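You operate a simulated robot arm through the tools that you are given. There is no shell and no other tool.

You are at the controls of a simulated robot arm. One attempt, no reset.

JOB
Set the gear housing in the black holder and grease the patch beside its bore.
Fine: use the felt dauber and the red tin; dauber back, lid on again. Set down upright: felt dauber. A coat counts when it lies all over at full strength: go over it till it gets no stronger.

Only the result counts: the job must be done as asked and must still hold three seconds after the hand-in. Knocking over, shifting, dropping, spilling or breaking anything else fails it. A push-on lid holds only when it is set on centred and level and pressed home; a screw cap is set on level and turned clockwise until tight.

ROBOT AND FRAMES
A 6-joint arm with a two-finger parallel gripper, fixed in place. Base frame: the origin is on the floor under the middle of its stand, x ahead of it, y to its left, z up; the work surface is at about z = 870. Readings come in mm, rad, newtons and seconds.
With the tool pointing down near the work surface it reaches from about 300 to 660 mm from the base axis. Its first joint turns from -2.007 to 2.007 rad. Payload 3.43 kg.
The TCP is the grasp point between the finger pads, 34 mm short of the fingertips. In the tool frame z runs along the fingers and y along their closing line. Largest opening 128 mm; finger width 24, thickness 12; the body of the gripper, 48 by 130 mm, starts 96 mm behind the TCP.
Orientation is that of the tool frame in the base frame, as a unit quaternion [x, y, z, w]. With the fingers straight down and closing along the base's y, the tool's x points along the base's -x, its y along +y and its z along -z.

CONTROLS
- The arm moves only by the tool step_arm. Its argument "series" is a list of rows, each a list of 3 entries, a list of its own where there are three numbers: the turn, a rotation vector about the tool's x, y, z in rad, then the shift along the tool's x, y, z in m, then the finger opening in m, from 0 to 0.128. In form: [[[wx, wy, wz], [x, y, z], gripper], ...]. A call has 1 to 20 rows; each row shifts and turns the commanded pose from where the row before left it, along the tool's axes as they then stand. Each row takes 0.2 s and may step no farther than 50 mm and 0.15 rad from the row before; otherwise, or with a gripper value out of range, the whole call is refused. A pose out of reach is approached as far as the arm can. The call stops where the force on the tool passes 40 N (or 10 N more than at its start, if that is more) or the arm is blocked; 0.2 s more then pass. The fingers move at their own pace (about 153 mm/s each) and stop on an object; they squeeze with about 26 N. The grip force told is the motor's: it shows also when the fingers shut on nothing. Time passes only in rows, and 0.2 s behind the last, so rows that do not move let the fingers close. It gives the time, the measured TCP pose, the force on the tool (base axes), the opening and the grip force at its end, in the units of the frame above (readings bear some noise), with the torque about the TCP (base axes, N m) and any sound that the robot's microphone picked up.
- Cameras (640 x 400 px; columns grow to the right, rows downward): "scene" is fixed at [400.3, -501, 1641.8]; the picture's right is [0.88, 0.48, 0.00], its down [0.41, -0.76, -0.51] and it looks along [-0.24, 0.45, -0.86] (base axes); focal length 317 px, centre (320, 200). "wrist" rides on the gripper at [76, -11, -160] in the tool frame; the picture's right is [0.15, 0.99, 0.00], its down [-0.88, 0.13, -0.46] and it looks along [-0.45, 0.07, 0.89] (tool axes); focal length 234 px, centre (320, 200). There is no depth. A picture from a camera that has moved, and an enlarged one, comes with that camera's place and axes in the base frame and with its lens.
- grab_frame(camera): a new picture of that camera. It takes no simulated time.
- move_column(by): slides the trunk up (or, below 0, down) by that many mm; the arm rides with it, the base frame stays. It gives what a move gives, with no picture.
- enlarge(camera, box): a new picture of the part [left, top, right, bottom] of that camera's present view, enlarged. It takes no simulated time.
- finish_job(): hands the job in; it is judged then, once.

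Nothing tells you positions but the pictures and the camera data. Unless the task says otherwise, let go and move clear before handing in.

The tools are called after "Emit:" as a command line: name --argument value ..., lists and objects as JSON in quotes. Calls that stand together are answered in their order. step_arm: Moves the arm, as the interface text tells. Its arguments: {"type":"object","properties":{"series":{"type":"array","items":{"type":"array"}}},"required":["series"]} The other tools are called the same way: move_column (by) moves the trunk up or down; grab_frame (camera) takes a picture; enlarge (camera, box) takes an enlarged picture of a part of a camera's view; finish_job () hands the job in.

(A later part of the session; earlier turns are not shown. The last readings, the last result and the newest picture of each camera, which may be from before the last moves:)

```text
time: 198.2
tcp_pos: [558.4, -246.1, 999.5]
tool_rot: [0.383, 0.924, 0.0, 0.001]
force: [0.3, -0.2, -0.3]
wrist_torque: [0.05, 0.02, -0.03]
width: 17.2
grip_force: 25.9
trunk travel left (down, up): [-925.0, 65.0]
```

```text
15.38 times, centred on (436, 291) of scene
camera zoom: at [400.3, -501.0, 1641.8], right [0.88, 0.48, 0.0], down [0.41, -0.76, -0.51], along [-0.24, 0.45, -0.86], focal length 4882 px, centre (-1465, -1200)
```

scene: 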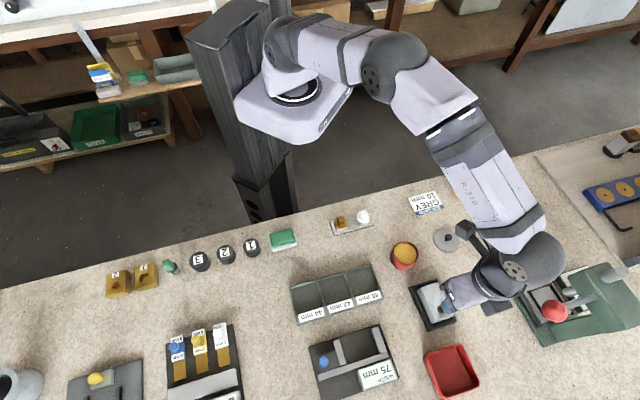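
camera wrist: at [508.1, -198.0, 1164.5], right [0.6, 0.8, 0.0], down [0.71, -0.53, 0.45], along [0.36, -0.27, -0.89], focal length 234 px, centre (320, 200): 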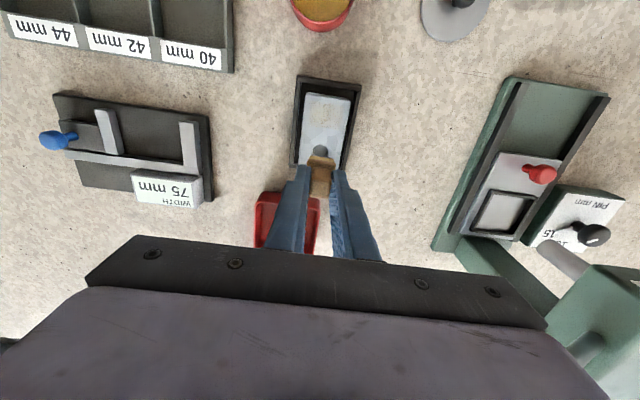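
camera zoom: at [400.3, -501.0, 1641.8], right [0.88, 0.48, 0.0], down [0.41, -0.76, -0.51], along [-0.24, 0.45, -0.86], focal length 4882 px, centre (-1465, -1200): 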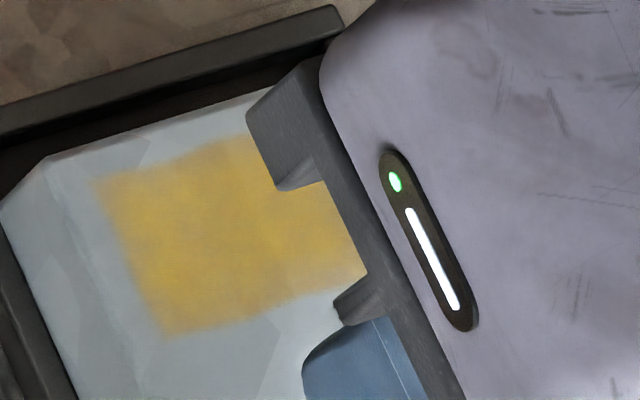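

Emit:
enlarge --camera "wrist" --box '[306, 100, 346, 130]'

Emit:
enlarge --camera "wrist" --box '[306, 115, 346, 145]'

```text
13.33 times, centred on (326, 115) of wrist
camera zoom: at [496.3, -201.0, 1159.3], right [0.6, 0.8, 0.0], down [0.71, -0.53, 0.46], along [0.37, -0.27, -0.89], focal length 3122 px, centre (240, 1333)
```

zoom: 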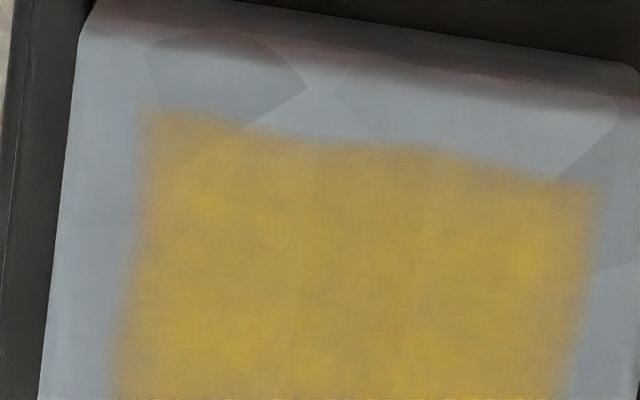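

```text
13.33 times, centred on (326, 130) of wrist
camera zoom: at [496.3, -201.0, 1159.3], right [0.6, 0.8, 0.0], down [0.71, -0.53, 0.46], along [0.37, -0.27, -0.89], focal length 3122 px, centre (240, 1133)
```

zoom: 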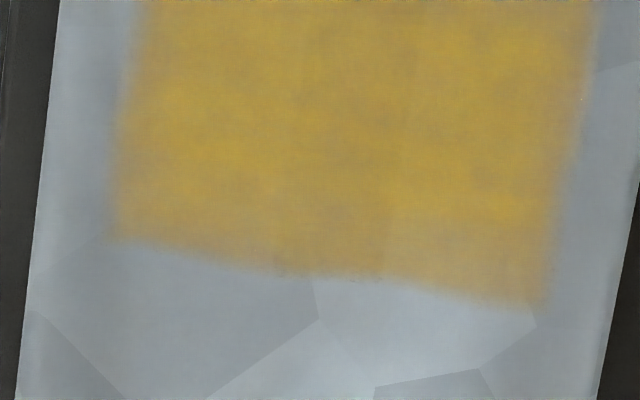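

The bore-side edge has evened out, and only the bottom-right corner looks a shade paler, which may just be lighting. I'll scrub that corner once more to be safe.

Emit:
step_arm --series '[[[0, 0, 0], [0.0315, 0.0127, 0], 0.008], [[0, 0, 0], [0, 0, 0], 0.008], [[0, 0, 0], [0, 0, 0.014], 0.008], [[0, 0, 0], [0, 0, 0.013], 0.008], [[0, 0, 0], [0, 0, 0.004], 0.008], [[0, 0, 0], [0, 0, 0.001], 0.008], [[0, 0, 0], [0, 0, 0], 0.008], [[0, 0, 0], [0, 0, 0], 0.008]]'

Emit:
enlarge --camera "wrist" --box '[260, 120, 380, 220]'

```text
time: 200.0
tcp_pos: [545.1, -217.0, 967.9]
tool_rot: [0.384, 0.923, 0.001, 0.0]
force: [-0.7, -0.8, -1.7]
wrist_torque: [0.0, 0.0, 0.02]
width: 17.2
grip_force: 25.8
trunk travel left (down, up): [-925.0, 65.0]
```

```text
4.00 times, centred on (320, 170) of wrist
camera zoom: at [482.8, -170.3, 1127.5], right [0.6, 0.8, 0.0], down [0.71, -0.53, 0.46], along [0.37, -0.27, -0.89], focal length 937 px, centre (320, 320)
```

zoom: 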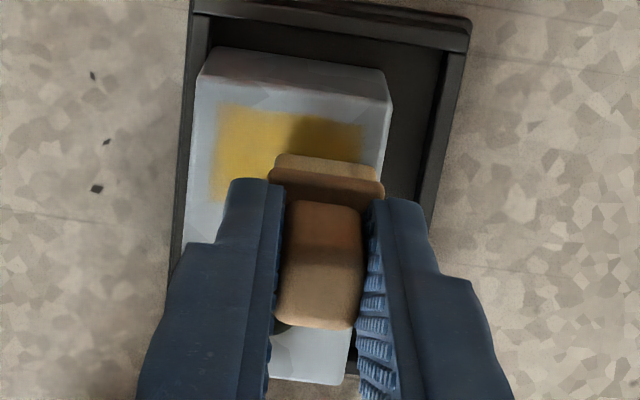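

Emit:
step_arm --series '[[[0, 0, 0], [0, 0.002, 0.0012], 0.008], [[0, 0, 0], [0, 0, 0.0006], 0.008], [[0, 0, 0], [0, 0, 0], 0.008]]'

Emit:
step_arm --series '[[[0, 0, 0], [0, 0.002, 0.0004], 0.008], [[0, 0, 0], [0, 0.002, 0], 0.008], [[0, 0, 0], [0, 0, 0], 0.008]]'

```text
time: 200.8
tcp_pos: [546.5, -214.6, 966.8]
tool_rot: [0.384, 0.923, 0.0, 0.0]
force: [-2.2, -0.1, 2.5]
wrist_torque: [-0.06, 0.04, 0.03]
width: 17.0
grip_force: 26.0
trunk travel left (down, up): [-925.0, 65.0]
```

```text
time: 201.6
tcp_pos: [547.9, -211.2, 965.3]
tool_rot: [0.383, 0.924, 0.0, 0.0]
force: [-2.2, -3.0, 6.2]
wrist_torque: [-0.2, 0.13, 0.0]
width: 17.2
grip_force: 26.3
trunk travel left (down, up): [-925.0, 65.0]
```

Emit:
step_arm --series '[[[0, 0, 0], [0.003, 0, 0], 0.008], [[0, 0, 0], [0.003, 0, 0], 0.008], [[0, 0, 0], [0.002, 0, 0], 0.008], [[0, 0, 0], [-0.003, 0, 0], 0.008], [[0, 0, 0], [-0.003, 0, 0], 0.008], [[0, 0, 0], [-0.002, 0, 0], 0.008], [[0, 0, 0], [0, -0.003, 0], 0.008], [[0, 0, 0], [0, -0.003, 0], 0.008], [[0, 0, 0], [0, 0.003, 0], 0.008], [[0, 0, 0], [0, 0.003, 0], 0.008], [[0, 0, 0], [0.003, 0, 0], 0.008], [[0, 0, 0], [0.003, 0, 0], 0.008], [[0, 0, 0], [-0.003, 0, 0], 0.008], [[0, 0, 0], [-0.003, 0, 0], 0.008], [[0, 0, 0], [0, -0.003, 0], 0.008], [[0, 0, 0], [0, -0.003, 0], 0.008], [[0, 0, 0], [0, 0.003, 0], 0.008], [[0, 0, 0], [0, 0.003, 0], 0.008], [[0, 0, 0], [0, 0, 0], 0.008]]'

Emit:
enlarge --camera "wrist" --box '[260, 120, 380, 220]'

```text
time: 205.6
tcp_pos: [547.7, -211.8, 964.7]
tool_rot: [0.384, 0.923, 0.0, 0.001]
force: [-2.6, -3.2, 7.6]
wrist_torque: [-0.22, 0.13, -0.02]
width: 17.2
grip_force: 25.6
trunk travel left (down, up): [-925.0, 65.0]
```

```text
4.00 times, centred on (320, 170) of wrist
camera zoom: at [485.9, -166.0, 1125.8], right [0.6, 0.8, 0.0], down [0.71, -0.53, 0.46], along [0.37, -0.27, -0.89], focal length 937 px, centre (320, 320)
```

zoom: 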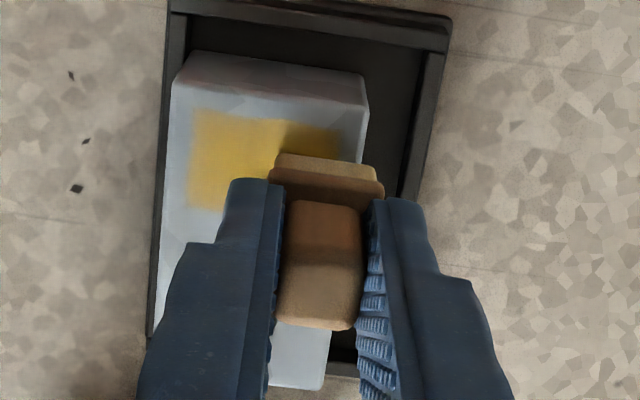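

Emit:
step_arm --series '[[[0, 0, 0], [0, 0, -0.004], 0.008], [[0, 0, 0], [0, 0, -0.03], 0.008], [[0, 0, 0], [-0.018, -0.006, 0], 0.008], [[0, 0, 0], [-0.018, -0.006, 0], 0.008], [[0, 0, 0], [0, 0, 0], 0.008], [[0, 0, 0], [0, 0, 0], 0.008], [[0, 0, 0], [0, 0, 0], 0.008]]'

Emit:
enlarge --camera "wrist" --box '[286, 75, 350, 135]'

Emit:
enlarge --camera "wrist" --box '[302, 112, 342, 142]'

Emit:
enlarge --camera "wrist" --box '[302, 92, 342, 122]'

```text
time: 207.2
tcp_pos: [564.8, -245.0, 998.8]
tool_rot: [0.384, 0.923, 0.001, 0.0]
force: [-0.7, -0.1, -0.8]
wrist_torque: [0.0, -0.03, 0.01]
width: 17.0
grip_force: 26.3
trunk travel left (down, up): [-925.0, 65.0]
```

```text
6.67 times, centred on (318, 105) of wrist
camera zoom: at [504.3, -198.6, 1159.3], right [0.6, 0.8, 0.0], down [0.71, -0.53, 0.46], along [0.37, -0.27, -0.89], focal length 1561 px, centre (333, 833)
```

zoom: 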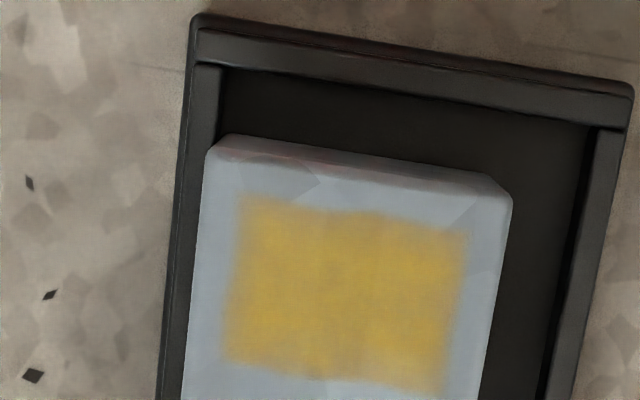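

```text
13.33 times, centred on (322, 127) of wrist
camera zoom: at [504.3, -198.6, 1159.3], right [0.6, 0.8, 0.0], down [0.71, -0.53, 0.46], along [0.37, -0.27, -0.89], focal length 3122 px, centre (293, 1173)
```

zoom: 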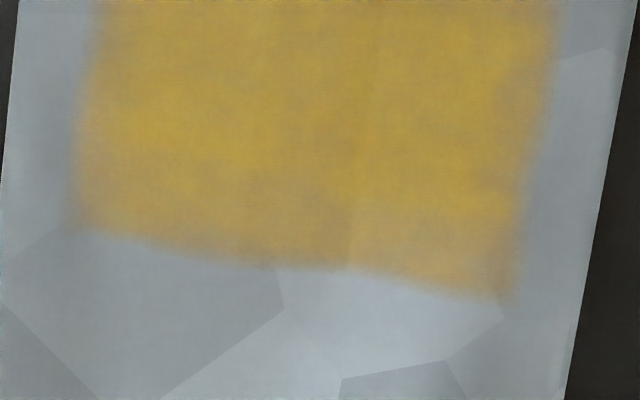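

```text
13.33 times, centred on (322, 107) of wrist
camera zoom: at [504.3, -198.6, 1159.3], right [0.6, 0.8, 0.0], down [0.71, -0.53, 0.46], along [0.37, -0.27, -0.89], focal length 3122 px, centre (293, 1440)
```

zoom: 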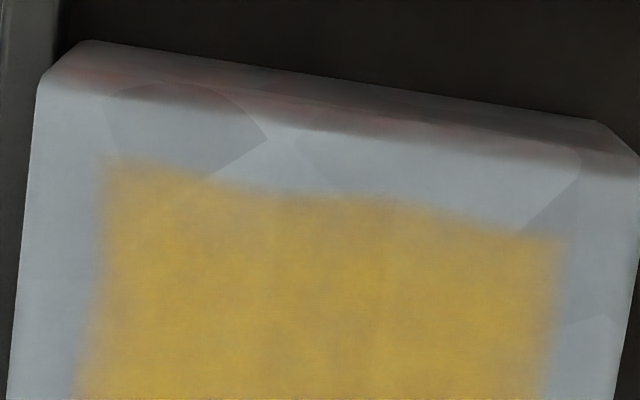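

The corner did get stronger with scrubbing, so I'll do one more round on the right, bottom and left edges until nothing changes.

Emit:
step_arm --series '[[[0, 0, 0], [0.0332, 0.0052, 0], 0.008], [[0, 0, 0], [0, 0, 0], 0.008], [[0, 0, 0], [0, 0, 0.014], 0.008], [[0, 0, 0], [0, 0, 0.013], 0.008], [[0, 0, 0], [0, 0, 0.004], 0.008], [[0, 0, 0], [0, 0, 0.002], 0.008], [[0, 0, 0], [0, 0, 0.0008], 0.008], [[0, 0, 0], [0, 0, 0], 0.008], [[0, 0, 0], [0, 0, 0], 0.008]]'

Emit:
enlarge --camera "wrist" --box '[260, 120, 380, 220]'

```text
time: 209.2
tcp_pos: [546.0, -217.6, 966.1]
tool_rot: [0.383, 0.924, -0.001, 0.001]
force: [-2.4, 2.8, 6.5]
wrist_torque: [0.07, 0.08, 0.0]
width: 16.8
grip_force: 25.7
trunk travel left (down, up): [-925.0, 65.0]
```

```text
4.00 times, centred on (320, 170) of wrist
camera zoom: at [483.7, -171.2, 1125.9], right [0.6, 0.8, 0.0], down [0.71, -0.53, 0.46], along [0.37, -0.27, -0.89], focal length 937 px, centre (320, 320)
```

zoom: 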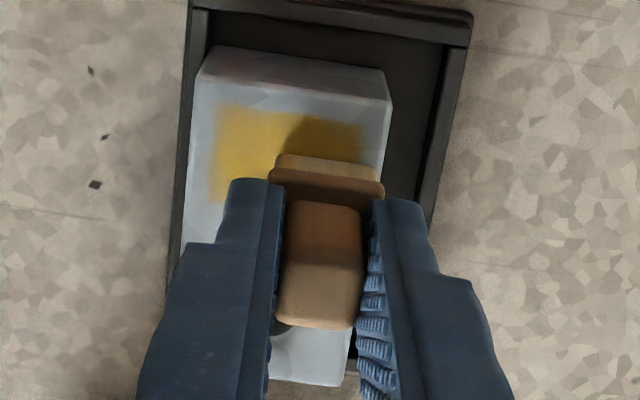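

Emit:
step_arm --series '[[[0, 0, 0], [0, 0.003, 0], 0.008], [[0, 0, 0], [0, 0.003, 0], 0.008], [[0, 0, 0], [0, -0.003, 0], 0.008], [[0, 0, 0], [0, -0.003, 0], 0.008], [[0, 0, 0], [0, 0.003, 0], 0.008], [[0, 0, 0], [0, 0.003, 0], 0.008], [[0, 0, 0], [0.003, 0, 0], 0.008], [[0, 0, 0], [0.003, 0, 0], 0.008], [[0, 0, 0], [0.003, 0, 0], 0.008], [[0, 0, 0], [0.003, 0, 0], 0.008], [[0, 0, 0], [-0.003, 0, 0], 0.008], [[0, 0, 0], [-0.003, 0, 0], 0.008], [[0, 0, 0], [-0.003, 0, 0], 0.008], [[0, 0, 0], [-0.003, 0, 0], 0.008], [[0, 0, 0], [0, -0.003, 0], 0.008], [[0, 0, 0], [0, -0.003, 0], 0.008], [[0, 0, 0], [0, 0.003, 0], 0.008], [[0, 0, 0], [0, 0.003, 0], 0.008], [[0, 0, 0], [0, 0, 0], 0.008]]'

Emit:
enlarge --camera "wrist" --box '[260, 120, 380, 220]'

```text
time: 213.2
tcp_pos: [550.9, -213.0, 965.6]
tool_rot: [0.383, 0.924, -0.001, 0.0]
force: [-2.0, -1.0, 4.2]
wrist_torque: [-0.17, 0.06, -0.01]
width: 16.9
grip_force: 26.2
trunk travel left (down, up): [-925.0, 65.0]
```

```text
4.00 times, centred on (320, 170) of wrist
camera zoom: at [488.7, -167.5, 1125.9], right [0.6, 0.8, 0.0], down [0.71, -0.53, 0.46], along [0.37, -0.27, -0.89], focal length 937 px, centre (320, 320)
```

zoom: 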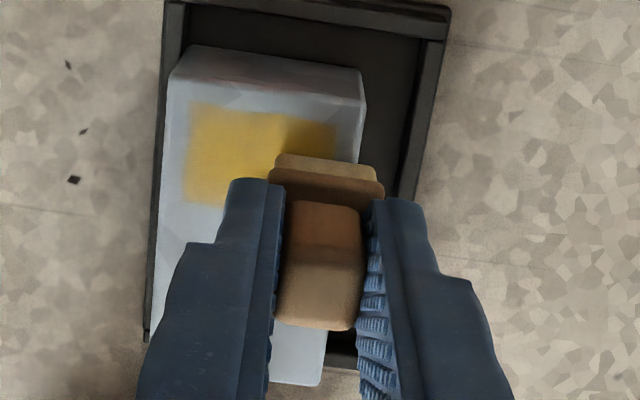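

Emit:
step_arm --series '[[[0, 0, 0], [0.001, -0.003, 0.0003], 0.008], [[0, 0, 0], [0, -0.003, 0], 0.008], [[0, 0, 0], [0, -0.003, 0], 0.008], [[0, 0, 0], [0, -0.003, 0], 0.008], [[0, 0, 0], [0, -0.003, 0], 0.008], [[0, 0, 0], [0, -0.003, 0], 0.008], [[0, 0, 0], [0, -0.003, 0], 0.008], [[0, 0, 0], [0, -0.003, 0], 0.008], [[0, 0, 0], [0, -0.003, 0], 0.008], [[0, 0, 0], [0, 0, 0], 0.008]]'

Emit:
enlarge --camera "wrist" --box '[260, 120, 380, 220]'

```text
time: 215.4
tcp_pos: [529.3, -230.9, 965.9]
tool_rot: [0.385, 0.923, 0.0, -0.001]
force: [2.2, 2.1, 2.9]
wrist_torque: [0.07, -0.15, 0.06]
width: 17.4
grip_force: 26.2
trunk travel left (down, up): [-925.0, 65.0]
```

```text
4.00 times, centred on (320, 170) of wrist
camera zoom: at [468.0, -186.1, 1126.0], right [0.6, 0.8, 0.0], down [0.71, -0.53, 0.46], along [0.37, -0.27, -0.89], focal length 937 px, centre (320, 320)
```

zoom: 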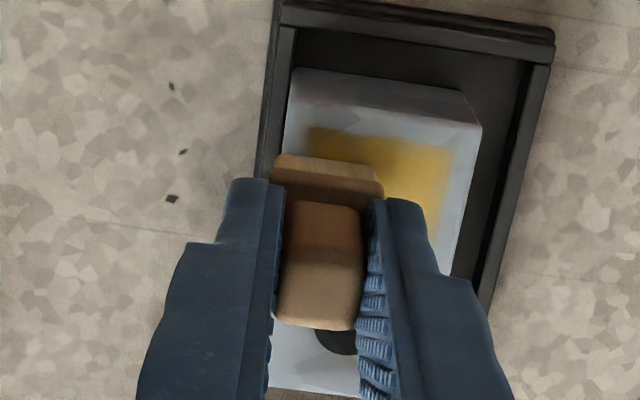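

Emit:
step_arm --series '[[[0, 0, 0], [0.003, 0.002, 0.0004], 0.008], [[0, 0, 0], [0.003, 0, 0], 0.008], [[0, 0, 0], [0.003, 0, 0], 0.008], [[0, 0, 0], [0.003, 0, 0], 0.008], [[0, 0, 0], [0.002, 0, 0], 0.008], [[0, 0, 0], [-0.003, 0, 0], 0.008], [[0, 0, 0], [-0.003, 0, 0], 0.008], [[0, 0, 0], [-0.003, 0, 0], 0.008], [[0, 0, 0], [-0.003, 0, 0], 0.008], [[0, 0, 0], [0, 0.003, 0], 0.008], [[0, 0, 0], [0, 0.003, 0], 0.008], [[0, 0, 0], [0, -0.003, 0], 0.008], [[0, 0, 0], [0, -0.003, 0], 0.008], [[0, 0, 0], [0.003, 0, 0], 0.008], [[0, 0, 0], [0.003, 0, 0], 0.008], [[0, 0, 0], [0.003, 0, 0], 0.008], [[0, 0, 0], [0.003, 0, 0], 0.008], [[0, 0, 0], [0, 0, 0], 0.008]]'

Emit:
enlarge --camera "wrist" --box '[260, 120, 380, 220]'

```text
time: 219.2
tcp_pos: [523.1, -222.2, 966.2]
tool_rot: [0.383, 0.924, 0.0, 0.002]
force: [3.5, -7.2, 20.1]
wrist_torque: [-0.36, -0.18, 0.03]
width: 17.0
grip_force: 26.2
trunk travel left (down, up): [-925.0, 65.0]
```

```text
4.00 times, centred on (320, 170) of wrist
camera zoom: at [460.3, -176.0, 1125.5], right [0.6, 0.8, 0.0], down [0.71, -0.53, 0.46], along [0.37, -0.27, -0.89], focal length 937 px, centre (320, 320)
```

zoom: 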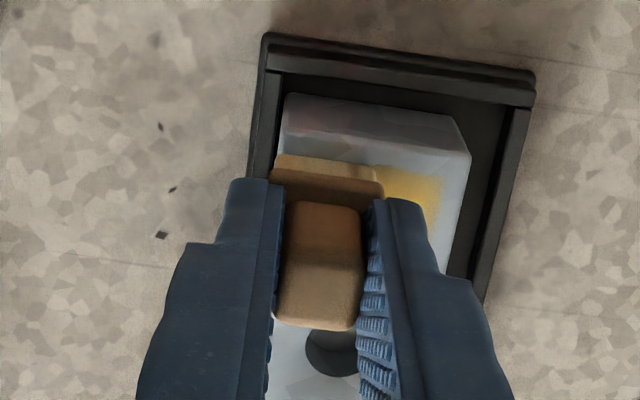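

Emit:
step_arm --series '[[[0, 0, 0], [0, 0.0025, 0], 0.008], [[0, 0, 0], [0, 0.0025, 0], 0.008], [[0, 0, 0], [0, 0.0025, 0], 0.008], [[0, 0, 0], [0, 0.0025, 0], 0.008], [[0, 0, 0], [0, 0, 0], 0.008]]'

Emit:
enlarge --camera "wrist" --box '[260, 120, 380, 220]'

```text
time: 220.4
tcp_pos: [526.4, -213.3, 965.8]
tool_rot: [0.383, 0.924, 0.001, 0.001]
force: [-6.7, -3.3, 18.4]
wrist_torque: [-0.22, 0.35, -0.04]
width: 17.0
grip_force: 25.7
trunk travel left (down, up): [-925.0, 65.0]
```

```text
4.00 times, centred on (320, 170) of wrist
camera zoom: at [465.1, -167.5, 1125.8], right [0.6, 0.8, 0.0], down [0.71, -0.53, 0.46], along [0.37, -0.27, -0.89], focal length 937 px, centre (320, 320)
```

zoom: 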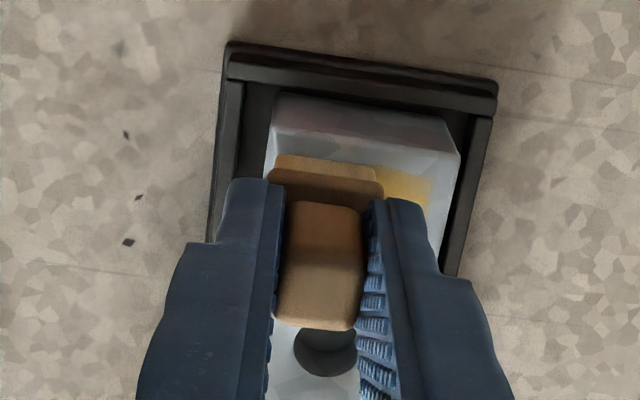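

The housing is now centred sideways in the pocket. I'll lift straight off and inspect.

Emit:
step_arm --series '[[[0, 0, 0], [0, 0, -0.004], 0.008], [[0, 0, 0], [0, 0, -0.03], 0.008], [[0, 0, 0], [-0.028, 0.003, 0], 0.008], [[0, 0, 0], [-0.026, 0.003, 0], 0.008], [[0, 0, 0], [0, 0, 0], 0.008], [[0, 0, 0], [0, 0, 0], 0.008], [[0, 0, 0], [0, 0, 0], 0.008]]'

Emit:
enlarge --camera "wrist" --box '[286, 75, 350, 135]'

Emit:
enlarge --camera "wrist" --box '[302, 102, 342, 132]'

Emit:
enlarge --camera "wrist" --box '[302, 85, 342, 115]'

```text
time: 222.0
tcp_pos: [572.1, -248.6, 998.4]
tool_rot: [0.383, 0.924, 0.0, 0.0]
force: [0.5, 0.1, -1.0]
wrist_torque: [0.0, -0.01, 0.0]
width: 17.3
grip_force: 25.9
trunk travel left (down, up): [-925.0, 65.0]
```

```text
6.67 times, centred on (318, 105) of wrist
camera zoom: at [510.5, -202.0, 1158.7], right [0.6, 0.8, 0.0], down [0.71, -0.53, 0.46], along [0.37, -0.27, -0.89], focal length 1561 px, centre (333, 833)
```

zoom: 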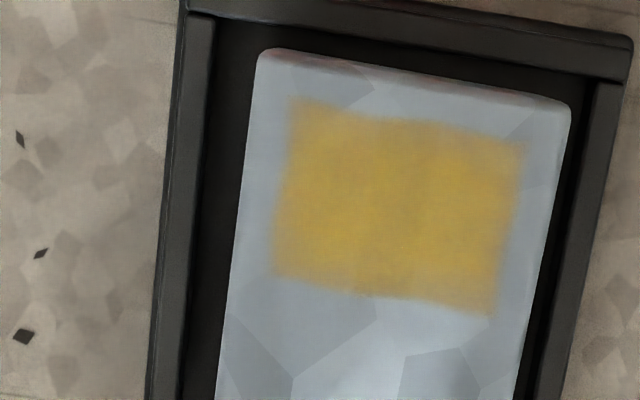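

```text
13.33 times, centred on (322, 117) of wrist
camera zoom: at [510.5, -202.0, 1158.7], right [0.6, 0.8, 0.0], down [0.71, -0.53, 0.46], along [0.37, -0.27, -0.89], focal length 3122 px, centre (293, 1307)
```

zoom: 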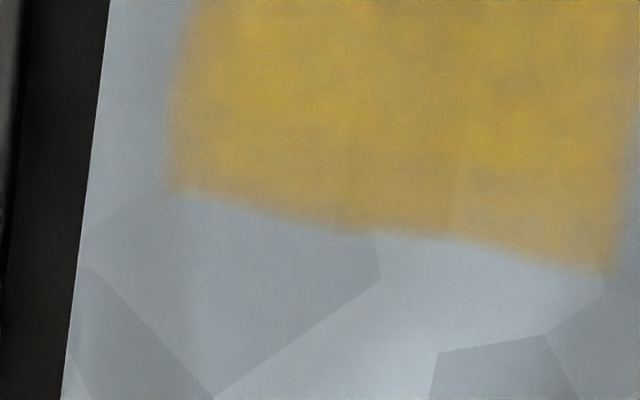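

```text
13.33 times, centred on (322, 100) of wrist
camera zoom: at [510.5, -202.0, 1158.7], right [0.6, 0.8, 0.0], down [0.71, -0.53, 0.46], along [0.37, -0.27, -0.89], focal length 3122 px, centre (293, 1533)
```

zoom: 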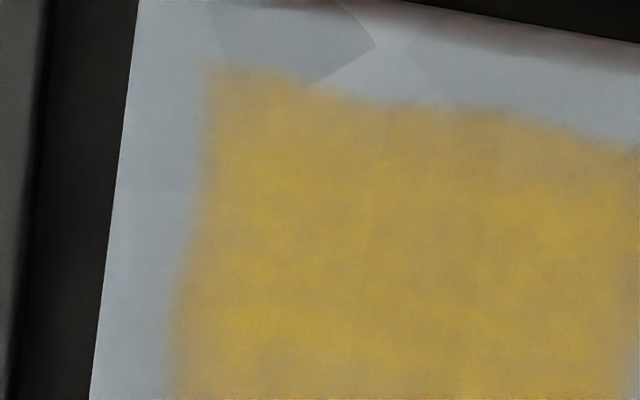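

The coat is now even over the whole patch. Next I'll return the dauber to its original spot near (619, -131).

Emit:
step_arm --series '[[[0, 0, 0], [0.01637, 0.03857, 0], 0.008], [[0, 0, 0], [0.01637, 0.03857, 0], 0.008], [[0, 0, 0], [0.01637, 0.03857, 0], 0.008], [[0, 0, 0], [0, 0, 0], 0.008], [[0, 0, 0], [0, 0, 0], 0.008], [[0, 0, 0], [0, 0, 0], 0.008], [[0, 0, 0], [0, 0, 0.03], 0.008], [[0, 0, 0], [0, 0, 0.02], 0.008], [[0, 0, 0], [0, 0, 0], 0.008], [[0, 0, 0], [0, 0, 0], 0.008], [[0, 0, 0], [0, 0, 0], 0.008]]'

Emit:
enlarge --camera "wrist" --box '[260, 120, 380, 220]'

Emit:
enlarge --camera "scene" --box '[440, 250, 510, 310]'

```text
time: 224.4
tcp_pos: [620.9, -130.7, 948.6]
tool_rot: [0.383, 0.924, 0.001, 0.0]
force: [0.1, 0.1, -0.9]
wrist_torque: [0.01, -0.04, 0.0]
width: 17.3
grip_force: 25.7
trunk travel left (down, up): [-925.0, 65.0]
```

```text
4.00 times, centred on (320, 170) of wrist
camera zoom: at [559.7, -85.3, 1107.6], right [0.6, 0.8, 0.0], down [0.71, -0.53, 0.46], along [0.37, -0.27, -0.89], focal length 937 px, centre (320, 320)
```

zoom: 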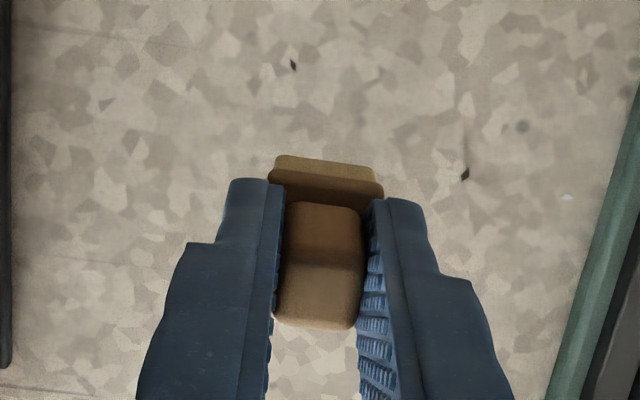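

```text
6.67 times, centred on (475, 280) of scene
camera zoom: at [400.3, -501.0, 1641.8], right [0.88, 0.48, 0.0], down [0.41, -0.76, -0.51], along [-0.24, 0.45, -0.86], focal length 2116 px, centre (-713, -333)
```

zoom: 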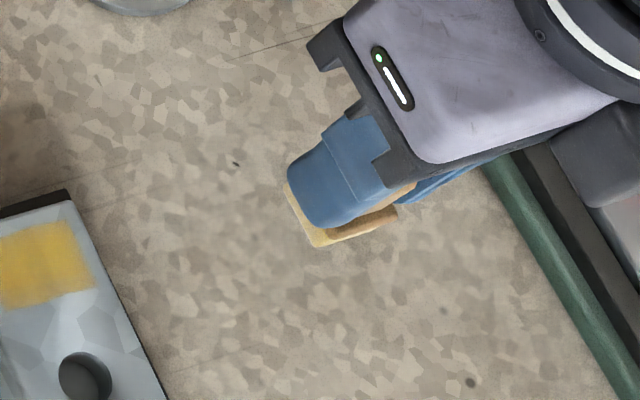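

Emit:
step_arm --series '[[[0, 0, 0], [0.0014, -0.0016, 0.008], 0.008], [[0, 0, 0], [0, 0, 0.007], 0.008], [[0, 0, 0], [0, 0, 0.004], 0.008], [[0, 0, 0], [0, 0, 0], 0.008], [[0, 0, 0], [0, 0, 0], 0.008]]'

Emit:
enlarge --camera "wrist" --box '[260, 120, 380, 220]'

```text
time: 225.6
tcp_pos: [617.5, -131.5, 929.6]
tool_rot: [0.383, 0.924, 0.001, 0.0]
force: [-0.2, 0.5, -1.0]
wrist_torque: [0.0, -0.02, 0.02]
width: 17.4
grip_force: 26.5
trunk travel left (down, up): [-925.0, 65.0]
```

```text
4.00 times, centred on (320, 170) of wrist
camera zoom: at [556.1, -85.9, 1088.7], right [0.6, 0.8, 0.0], down [0.71, -0.53, 0.46], along [0.37, -0.27, -0.89], focal length 937 px, centre (320, 320)
```

zoom: 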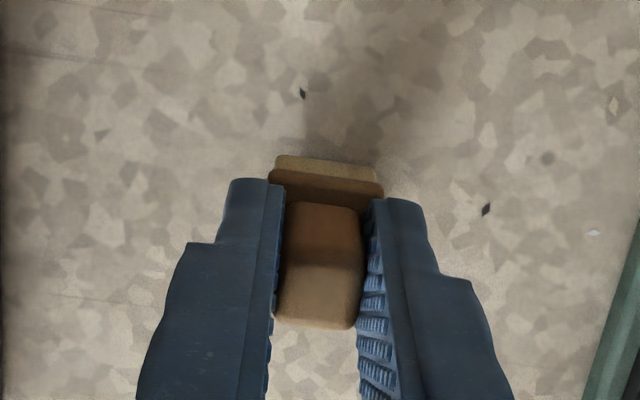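

Emit:
step_arm --series '[[[0, 0, 0], [-0.0005, 0.0012, 0.001], 0.008], [[0, 0, 0], [0, 0, 0.001], 0.008], [[0, 0, 0], [0, 0, 0], 0.008]]'

Emit:
step_arm --series '[[[0, 0, 0], [0, 0, 0.001], 0.008], [[0, 0, 0], [0, 0, 0.001], 0.008], [[0, 0, 0], [0, 0, 0], 0.008]]'

```text
time: 226.4
tcp_pos: [617.7, -129.1, 927.0]
tool_rot: [0.383, 0.924, 0.0, -0.001]
force: [-0.2, 0.1, -1.2]
wrist_torque: [0.01, 0.02, 0.02]
width: 17.2
grip_force: 26.1
trunk travel left (down, up): [-925.0, 65.0]
```

```text
time: 227.2
tcp_pos: [618.3, -129.9, 923.4]
tool_rot: [0.383, 0.924, 0.0, 0.0]
force: [-0.1, 1.0, 0.3]
wrist_torque: [-0.03, 0.01, -0.04]
width: 16.9
grip_force: 26.4
trunk travel left (down, up): [-925.0, 65.0]
```

Emit:
step_arm --series '[[[0, 0, 0], [0, 0, 0.0007], 0.008], [[0, 0, 0], [0, 0, 0], 0.008]]'

Emit:
enlarge --camera "wrist" --box '[260, 120, 380, 220]'

Emit:
enlarge --camera "scene" --box '[450, 260, 500, 300]'

```text
time: 227.8
tcp_pos: [618.1, -128.7, 925.1]
tool_rot: [0.384, 0.924, 0.0, 0.001]
force: [-0.7, 1.1, 3.1]
wrist_torque: [0.05, 0.03, 0.01]
width: 16.9
grip_force: 25.0
trunk travel left (down, up): [-925.0, 65.0]
```

```text
4.00 times, centred on (320, 170) of wrist
camera zoom: at [556.9, -83.7, 1084.0], right [0.6, 0.8, 0.0], down [0.71, -0.53, 0.46], along [0.37, -0.27, -0.89], focal length 937 px, centre (320, 320)
```

zoom: 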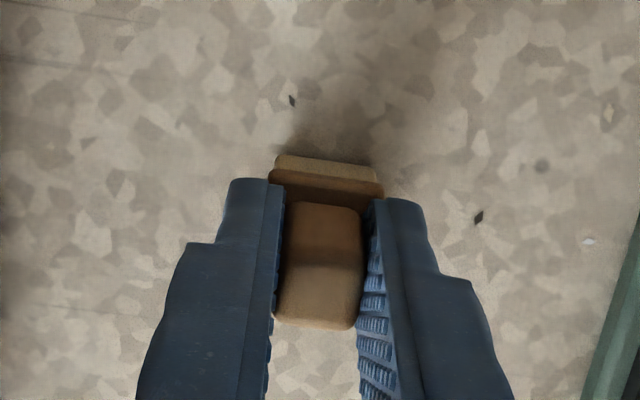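

```text
10.00 times, centred on (475, 280) of scene
camera zoom: at [400.3, -501.0, 1641.8], right [0.88, 0.48, 0.0], down [0.41, -0.76, -0.51], along [-0.24, 0.45, -0.86], focal length 3174 px, centre (-1230, -600)
```

zoom: 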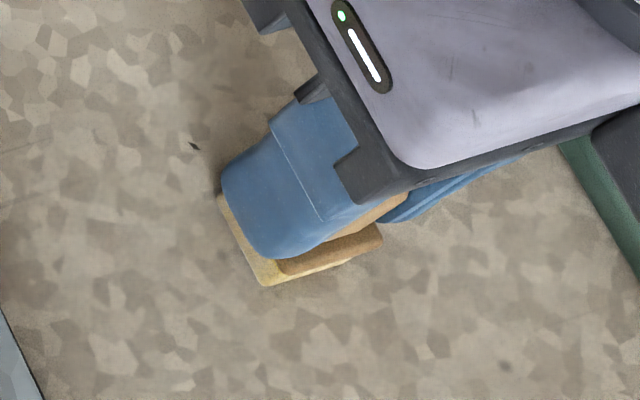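

The dauber is standing on the bench at its old spot. Releasing and lifting clear.

Emit:
step_arm --series '[[[0, 0, 0], [0, 0, 0], 0.025], [[0, 0, 0], [0, 0, 0], 0.035], [[0, 0, 0], [0, 0, 0], 0.04], [[0, 0, 0], [0, 0, -0.02], 0.045], [[0, 0, 0], [0, 0, -0.04], 0.05], [[0, 0, 0], [0, 0, -0.03], 0.05], [[0, 0, 0], [0, 0, 0], 0.05], [[0, 0, 0], [0, 0, 0], 0.05]]'

Emit:
enlarge --camera "wrist" --box '[260, 110, 380, 200]'

Emit:
enlarge --camera "scene" --box '[440, 250, 510, 310]'

```text
time: 229.6
tcp_pos: [619.2, -131.0, 1013.9]
tool_rot: [0.384, 0.923, 0.001, 0.0]
force: [-1.3, -0.3, 0.4]
wrist_torque: [-0.02, 0.02, 0.0]
width: 50.1
grip_force: 0.0
trunk travel left (down, up): [-925.0, 65.0]
```

```text
4.44 times, centred on (320, 155) of wrist
camera zoom: at [556.2, -85.0, 1174.9], right [0.6, 0.8, 0.0], down [0.71, -0.53, 0.46], along [0.37, -0.27, -0.89], focal length 1041 px, centre (320, 400)
```

zoom: 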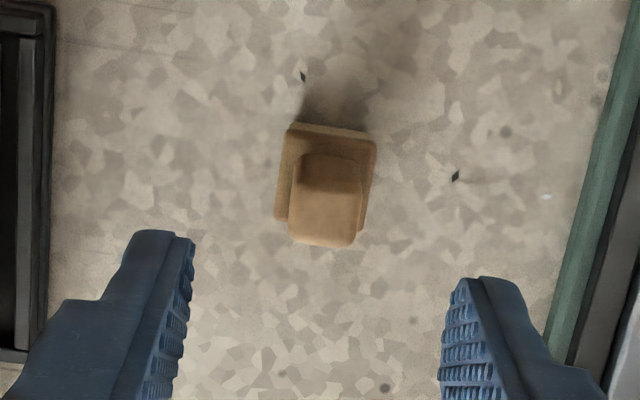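

```text
6.67 times, centred on (475, 280) of scene
camera zoom: at [400.3, -501.0, 1641.8], right [0.88, 0.48, 0.0], down [0.41, -0.76, -0.51], along [-0.24, 0.45, -0.86], focal length 2116 px, centre (-713, -333)
```

zoom: 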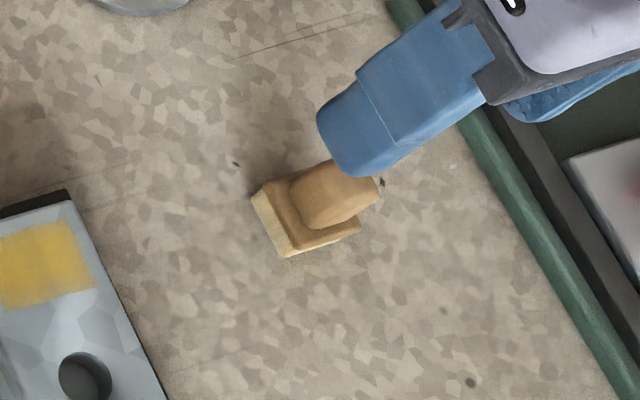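

The dauber stands upright within a couple of millimetres of where it was. Now for the lid: moving above it.

Emit:
step_arm --series '[[[0, 0, 0], [0.0397, -0.0014, 0], 0.05], [[0, 0, 0], [0.0397, -0.0014, 0], 0.05], [[0, 0, 0], [0.0396, -0.0014, 0], 0.05], [[0, 0, 0], [0, 0, 0.02], 0.05], [[0, 0, 0], [0, 0, 0.02], 0.05], [[0, 0, 0], [0, 0, 0], 0.05], [[0, 0, 0], [0, 0, 0], 0.05], [[0, 0, 0], [0, 0, 0], 0.05]]'

Emit:
enlarge --camera "wrist" --box '[250, 110, 390, 210]'

```text
time: 231.4
tcp_pos: [530.9, -50.3, 973.5]
tool_rot: [0.383, 0.924, 0.001, 0.0]
force: [-0.3, -0.3, -0.4]
wrist_torque: [-0.02, 0.01, 0.0]
width: 49.8
grip_force: 0.0
trunk travel left (down, up): [-925.0, 65.0]
```

```text
4.00 times, centred on (320, 160) of wrist
camera zoom: at [469.5, -4.0, 1134.0], right [0.6, 0.8, 0.0], down [0.71, -0.53, 0.46], along [0.37, -0.27, -0.89], focal length 937 px, centre (320, 360)
```

zoom: 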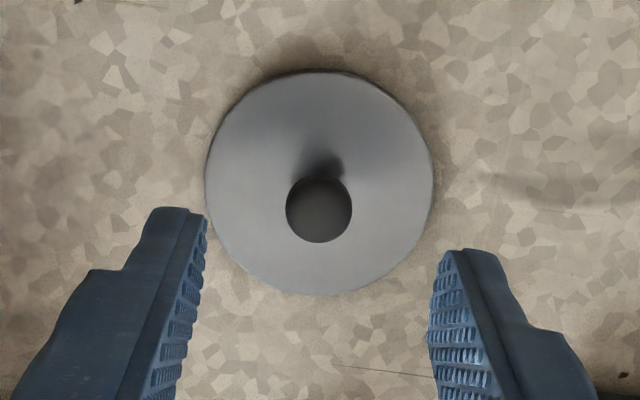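

Emit:
step_arm --series '[[[0, 0, 0], [0, 0, 0.025], 0.045], [[0, 0, 0], [0, 0, 0.02], 0.045], [[0, 0, 0], [0, 0, 0.01], 0.04], [[0, 0, 0], [0, 0, 0.004], 0.04], [[0, 0, 0], [0, 0, 0], 0.04], [[0, 0, 0], [0, 0, 0], 0.04], [[0, 0, 0], [0, 0, 0], 0.04]]'

Emit:
enlarge --camera "wrist" --box '[250, 115, 390, 235]'

```text
time: 233.0
tcp_pos: [530.2, -49.0, 916.3]
tool_rot: [0.384, 0.923, 0.0, 0.0]
force: [-0.1, 0.2, 0.1]
wrist_torque: [-0.01, -0.04, -0.02]
width: 39.8
grip_force: 0.1
trunk travel left (down, up): [-925.0, 65.0]
```

```text
3.33 times, centred on (320, 175) of wrist
camera zoom: at [469.5, -3.7, 1076.1], right [0.6, 0.8, 0.0], down [0.71, -0.53, 0.46], along [0.37, -0.27, -0.89], focal length 781 px, centre (320, 283)
```

zoom: 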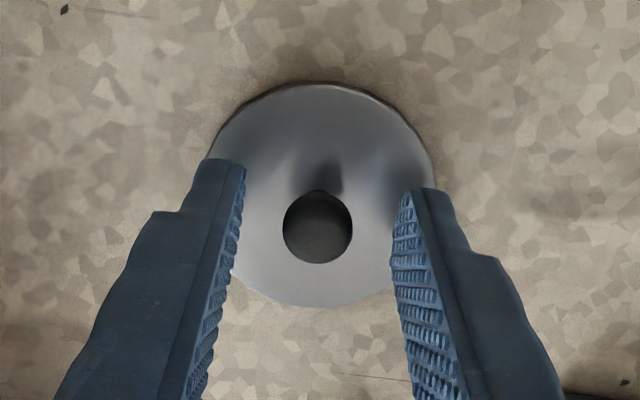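

Emit:
step_arm --series '[[[0, 0, 0], [0, 0, 0.0028], 0.04], [[0, 0, 0], [0, 0, 0], 0.04], [[0, 0, 0], [0, 0, 0], 0.025], [[0, 0, 0], [0, 0, 0], 0.012], [[0, 0, 0], [0, 0, 0], 0.008], [[0, 0, 0], [0, 0, 0], 0.008]]'

Emit:
enlarge --camera "wrist" --box '[250, 115, 390, 235]'

```text
time: 234.4
tcp_pos: [530.3, -48.8, 912.5]
tool_rot: [0.384, 0.923, 0.0, 0.0]
force: [-0.2, -0.1, -0.1]
wrist_torque: [0.02, 0.01, 0.01]
width: 15.8
grip_force: 26.3
trunk travel left (down, up): [-925.0, 65.0]
```

```text
3.33 times, centred on (320, 175) of wrist
camera zoom: at [469.8, -3.9, 1072.7], right [0.6, 0.8, 0.0], down [0.71, -0.53, 0.46], along [0.37, -0.27, -0.89], focal length 781 px, centre (320, 283)
```

zoom: 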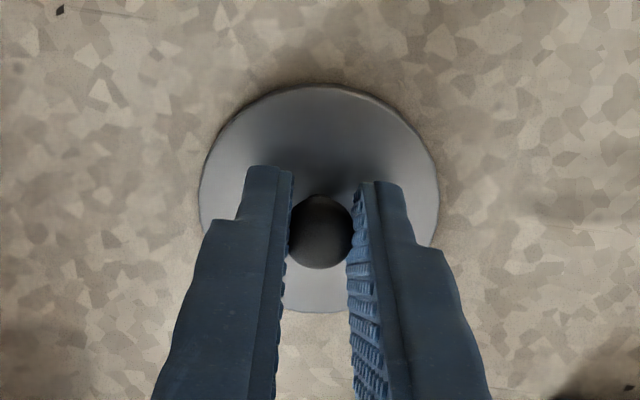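

Emit:
step_arm --series '[[[0, 0, 0], [0, 0, -0.01], 0.008], [[0, 0, 0], [0, 0, -0.03], 0.008], [[0, 0, 0], [0, 0, -0.045], 0.008], [[0, 0, 0], [0, 0, 0], 0.008]]'

Emit:
enlarge --camera "scene" --box '[370, 220, 440, 280]'

Emit:
grab_frame --camera "wrist"

```text
time: 235.4
tcp_pos: [532.0, -51.8, 996.6]
tool_rot: [0.383, 0.924, 0.0, 0.001]
force: [-0.1, -0.8, -0.2]
wrist_torque: [0.01, -0.01, 0.02]
width: 15.9
grip_force: 26.5
trunk travel left (down, up): [-925.0, 65.0]
```

```text
6.67 times, centred on (405, 250) of scene
camera zoom: at [400.3, -501.0, 1641.8], right [0.88, 0.48, 0.0], down [0.41, -0.76, -0.51], along [-0.24, 0.45, -0.86], focal length 2116 px, centre (-247, -133)
```

zoom: 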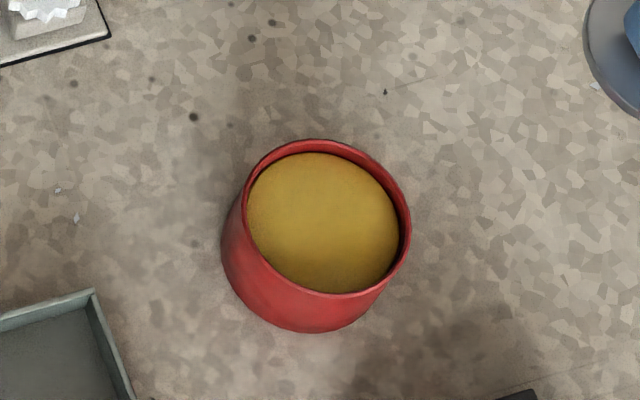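

```text
taken
camera wrist: at [471.4, -6.2, 1157.1], right [0.6, 0.8, 0.0], down [0.71, -0.53, 0.45], along [0.36, -0.27, -0.89], focal length 234 px, centre (320, 200)
```

wrist: 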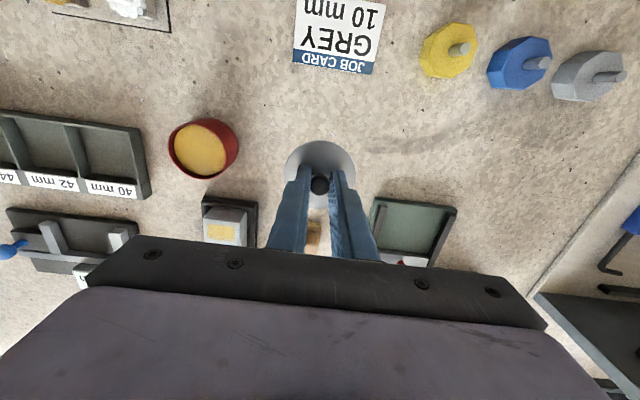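

Emit:
enlarge --camera "wrist" --box '[160, 110, 250, 185]'

Emit:
enlarge --camera "wrist" --box '[270, 120, 370, 210]'

Emit:
enlarge --camera "scene" --box '[420, 200, 490, 260]'

```text
5.33 times, centred on (205, 148) of wrist
camera zoom: at [471.4, -6.2, 1157.1], right [0.6, 0.8, 0.0], down [0.71, -0.53, 0.45], along [0.36, -0.27, -0.89], focal length 1249 px, centre (933, 480)
```

zoom: 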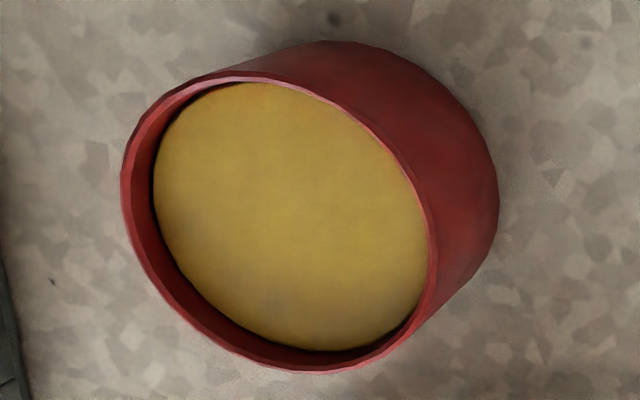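

```text
4.44 times, centred on (320, 165) of wrist
camera zoom: at [471.4, -6.2, 1157.1], right [0.6, 0.8, 0.0], down [0.71, -0.53, 0.45], along [0.36, -0.27, -0.89], focal length 1041 px, centre (320, 356)
```

zoom: 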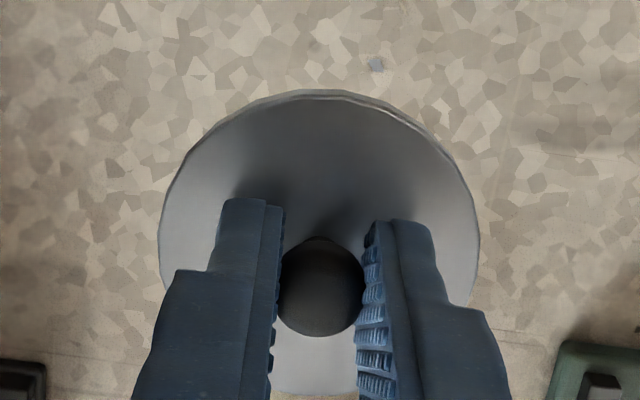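

```text
6.67 times, centred on (455, 230) of scene
camera zoom: at [400.3, -501.0, 1641.8], right [0.88, 0.48, 0.0], down [0.41, -0.76, -0.51], along [-0.24, 0.45, -0.86], focal length 2116 px, centre (-580, 0)
```

zoom: 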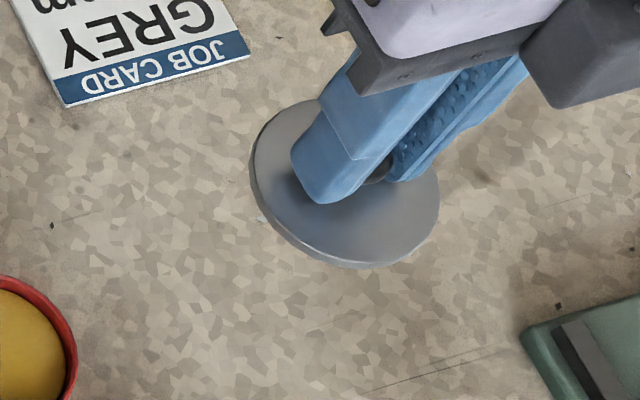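

The tin hasn't moved. I'll carry the lid over it and check the alignment before lowering.

Emit:
step_arm --series '[[[0, 0, 0], [-0.0031, -0.0328, 0], 0.008], [[0, 0, 0], [-0.0031, -0.0328, 0], 0.008], [[0, 0, 0], [-0.0031, -0.0328, 0], 0.008], [[0, 0, 0], [-0.0032, -0.0328, 0], 0.008], [[0, 0, 0], [0, 0, 0], 0.008], [[0, 0, 0], [0, 0, 0], 0.008], [[0, 0, 0], [0, 0, 0.02], 0.008], [[0, 0, 0], [0, 0, 0], 0.008], [[0, 0, 0], [0, 0, 0], 0.008], [[0, 0, 0], [0, 0, 0], 0.008]]'

Emit:
enlarge --camera "wrist" --box '[250, 100, 390, 220]'

Emit:
enlarge --camera "scene" --box '[370, 220, 440, 280]'

```text
time: 237.6
tcp_pos: [447.8, -151.2, 979.3]
tool_rot: [0.383, 0.924, 0.0, 0.0]
force: [0.6, -0.9, 0.4]
wrist_torque: [0.0, -0.01, -0.01]
width: 15.8
grip_force: 25.6
trunk travel left (down, up): [-925.0, 65.0]
```

```text
3.33 times, centred on (320, 160) of wrist
camera zoom: at [386.3, -106.0, 1140.2], right [0.6, 0.8, 0.0], down [0.71, -0.53, 0.46], along [0.37, -0.27, -0.89], focal length 781 px, centre (320, 333)
```

zoom: 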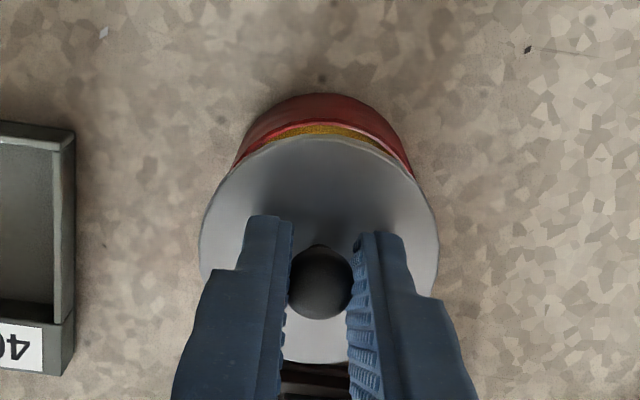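

```text
6.67 times, centred on (405, 250) of scene
camera zoom: at [400.3, -501.0, 1641.8], right [0.88, 0.48, 0.0], down [0.41, -0.76, -0.51], along [-0.24, 0.45, -0.86], focal length 2116 px, centre (-247, -133)
```

zoom: 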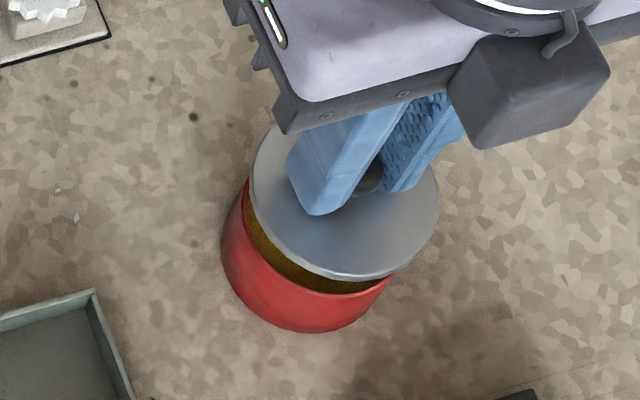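

Emit:
step_arm --series '[[[0, 0, 0], [0.0008, 0, 0.008], 0.008], [[0, 0, 0], [0, 0, 0.007], 0.008], [[0, 0, 0], [0, 0, 0.002], 0.008], [[0, 0, 0], [0, 0, 0], 0.008], [[0, 0, 0], [0, 0, 0], 0.008], [[0, 0, 0], [0, 0, 0], 0.008]]'

Emit:
enlarge --camera "wrist" --box '[250, 115, 390, 235]'

Emit:
enlarge --camera "scene" --box '[380, 230, 430, 275]'

```text
time: 239.0
tcp_pos: [447.8, -150.0, 959.8]
tool_rot: [0.384, 0.923, -0.001, 0.0]
force: [-0.8, 0.0, 0.0]
wrist_torque: [-0.02, 0.01, 0.0]
width: 15.7
grip_force: 25.5
trunk travel left (down, up): [-925.0, 65.0]
```

```text
3.33 times, centred on (320, 175) of wrist
camera zoom: at [385.5, -104.8, 1120.3], right [0.6, 0.8, 0.0], down [0.71, -0.53, 0.46], along [0.37, -0.27, -0.89], focal length 781 px, centre (320, 283)
```

zoom: 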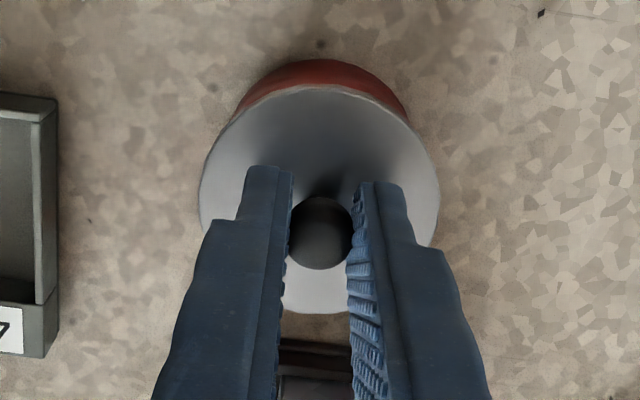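

```text
8.89 times, centred on (405, 252) of scene
camera zoom: at [400.3, -501.0, 1641.8], right [0.88, 0.48, 0.0], down [0.41, -0.76, -0.51], along [-0.24, 0.45, -0.86], focal length 2821 px, centre (-436, -267)
```

zoom: 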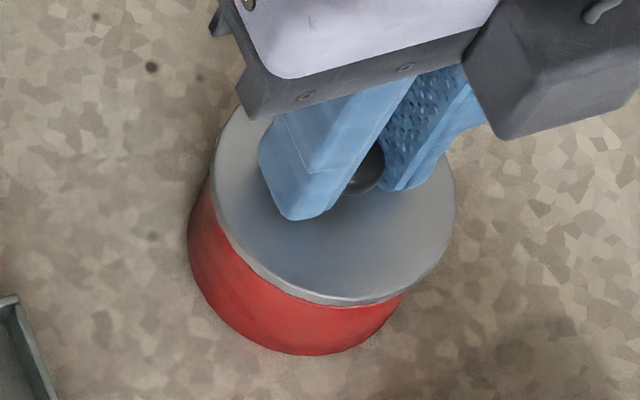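

Emit:
step_arm --series '[[[0, 0, 0], [-0.0005, -0.0004, 0.001], 0.008], [[0, 0, 0], [0, 0, 0], 0.008], [[0, 0, 0], [0, 0, 0], 0.008]]'

Emit:
enlarge --camera "wrist" --box '[250, 115, 390, 235]'

```text
time: 239.8
tcp_pos: [446.7, -151.8, 958.7]
tool_rot: [0.384, 0.923, 0.0, 0.001]
force: [-0.3, 0.7, -0.1]
wrist_torque: [0.0, 0.0, 0.0]
width: 15.7
grip_force: 26.1
trunk travel left (down, up): [-925.0, 65.0]
```

```text
3.33 times, centred on (320, 175) of wrist
camera zoom: at [384.5, -105.3, 1119.1], right [0.6, 0.8, 0.0], down [0.71, -0.53, 0.46], along [0.37, -0.27, -0.89], focal length 781 px, centre (320, 283)
```

zoom: 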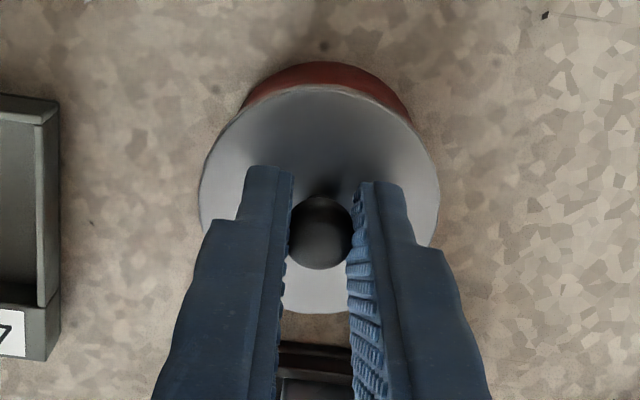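

Emit:
step_arm --series '[[[0, 0, 0], [-0.0006, 0.0006, 0.0005], 0.008], [[0, 0, 0], [0, 0, 0], 0.008], [[0, 0, 0], [0, 0, 0], 0.008]]'

Emit:
enlarge --camera "wrist" --box '[250, 115, 390, 235]'

```text
time: 240.6
tcp_pos: [447.6, -150.6, 959.6]
tool_rot: [0.384, 0.923, 0.001, 0.0]
force: [0.3, -0.1, -0.5]
wrist_torque: [0.02, 0.0, -0.03]
width: 15.9
grip_force: 25.5
trunk travel left (down, up): [-925.0, 65.0]
```

```text
3.33 times, centred on (320, 175) of wrist
camera zoom: at [385.9, -105.3, 1118.6], right [0.6, 0.8, 0.0], down [0.71, -0.53, 0.46], along [0.37, -0.27, -0.89], focal length 781 px, centre (320, 283)
```

zoom: 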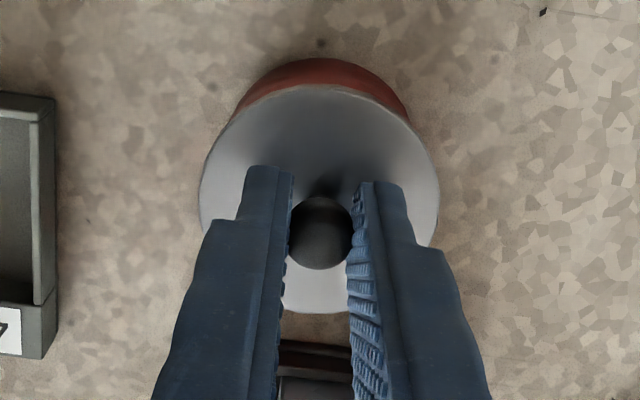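

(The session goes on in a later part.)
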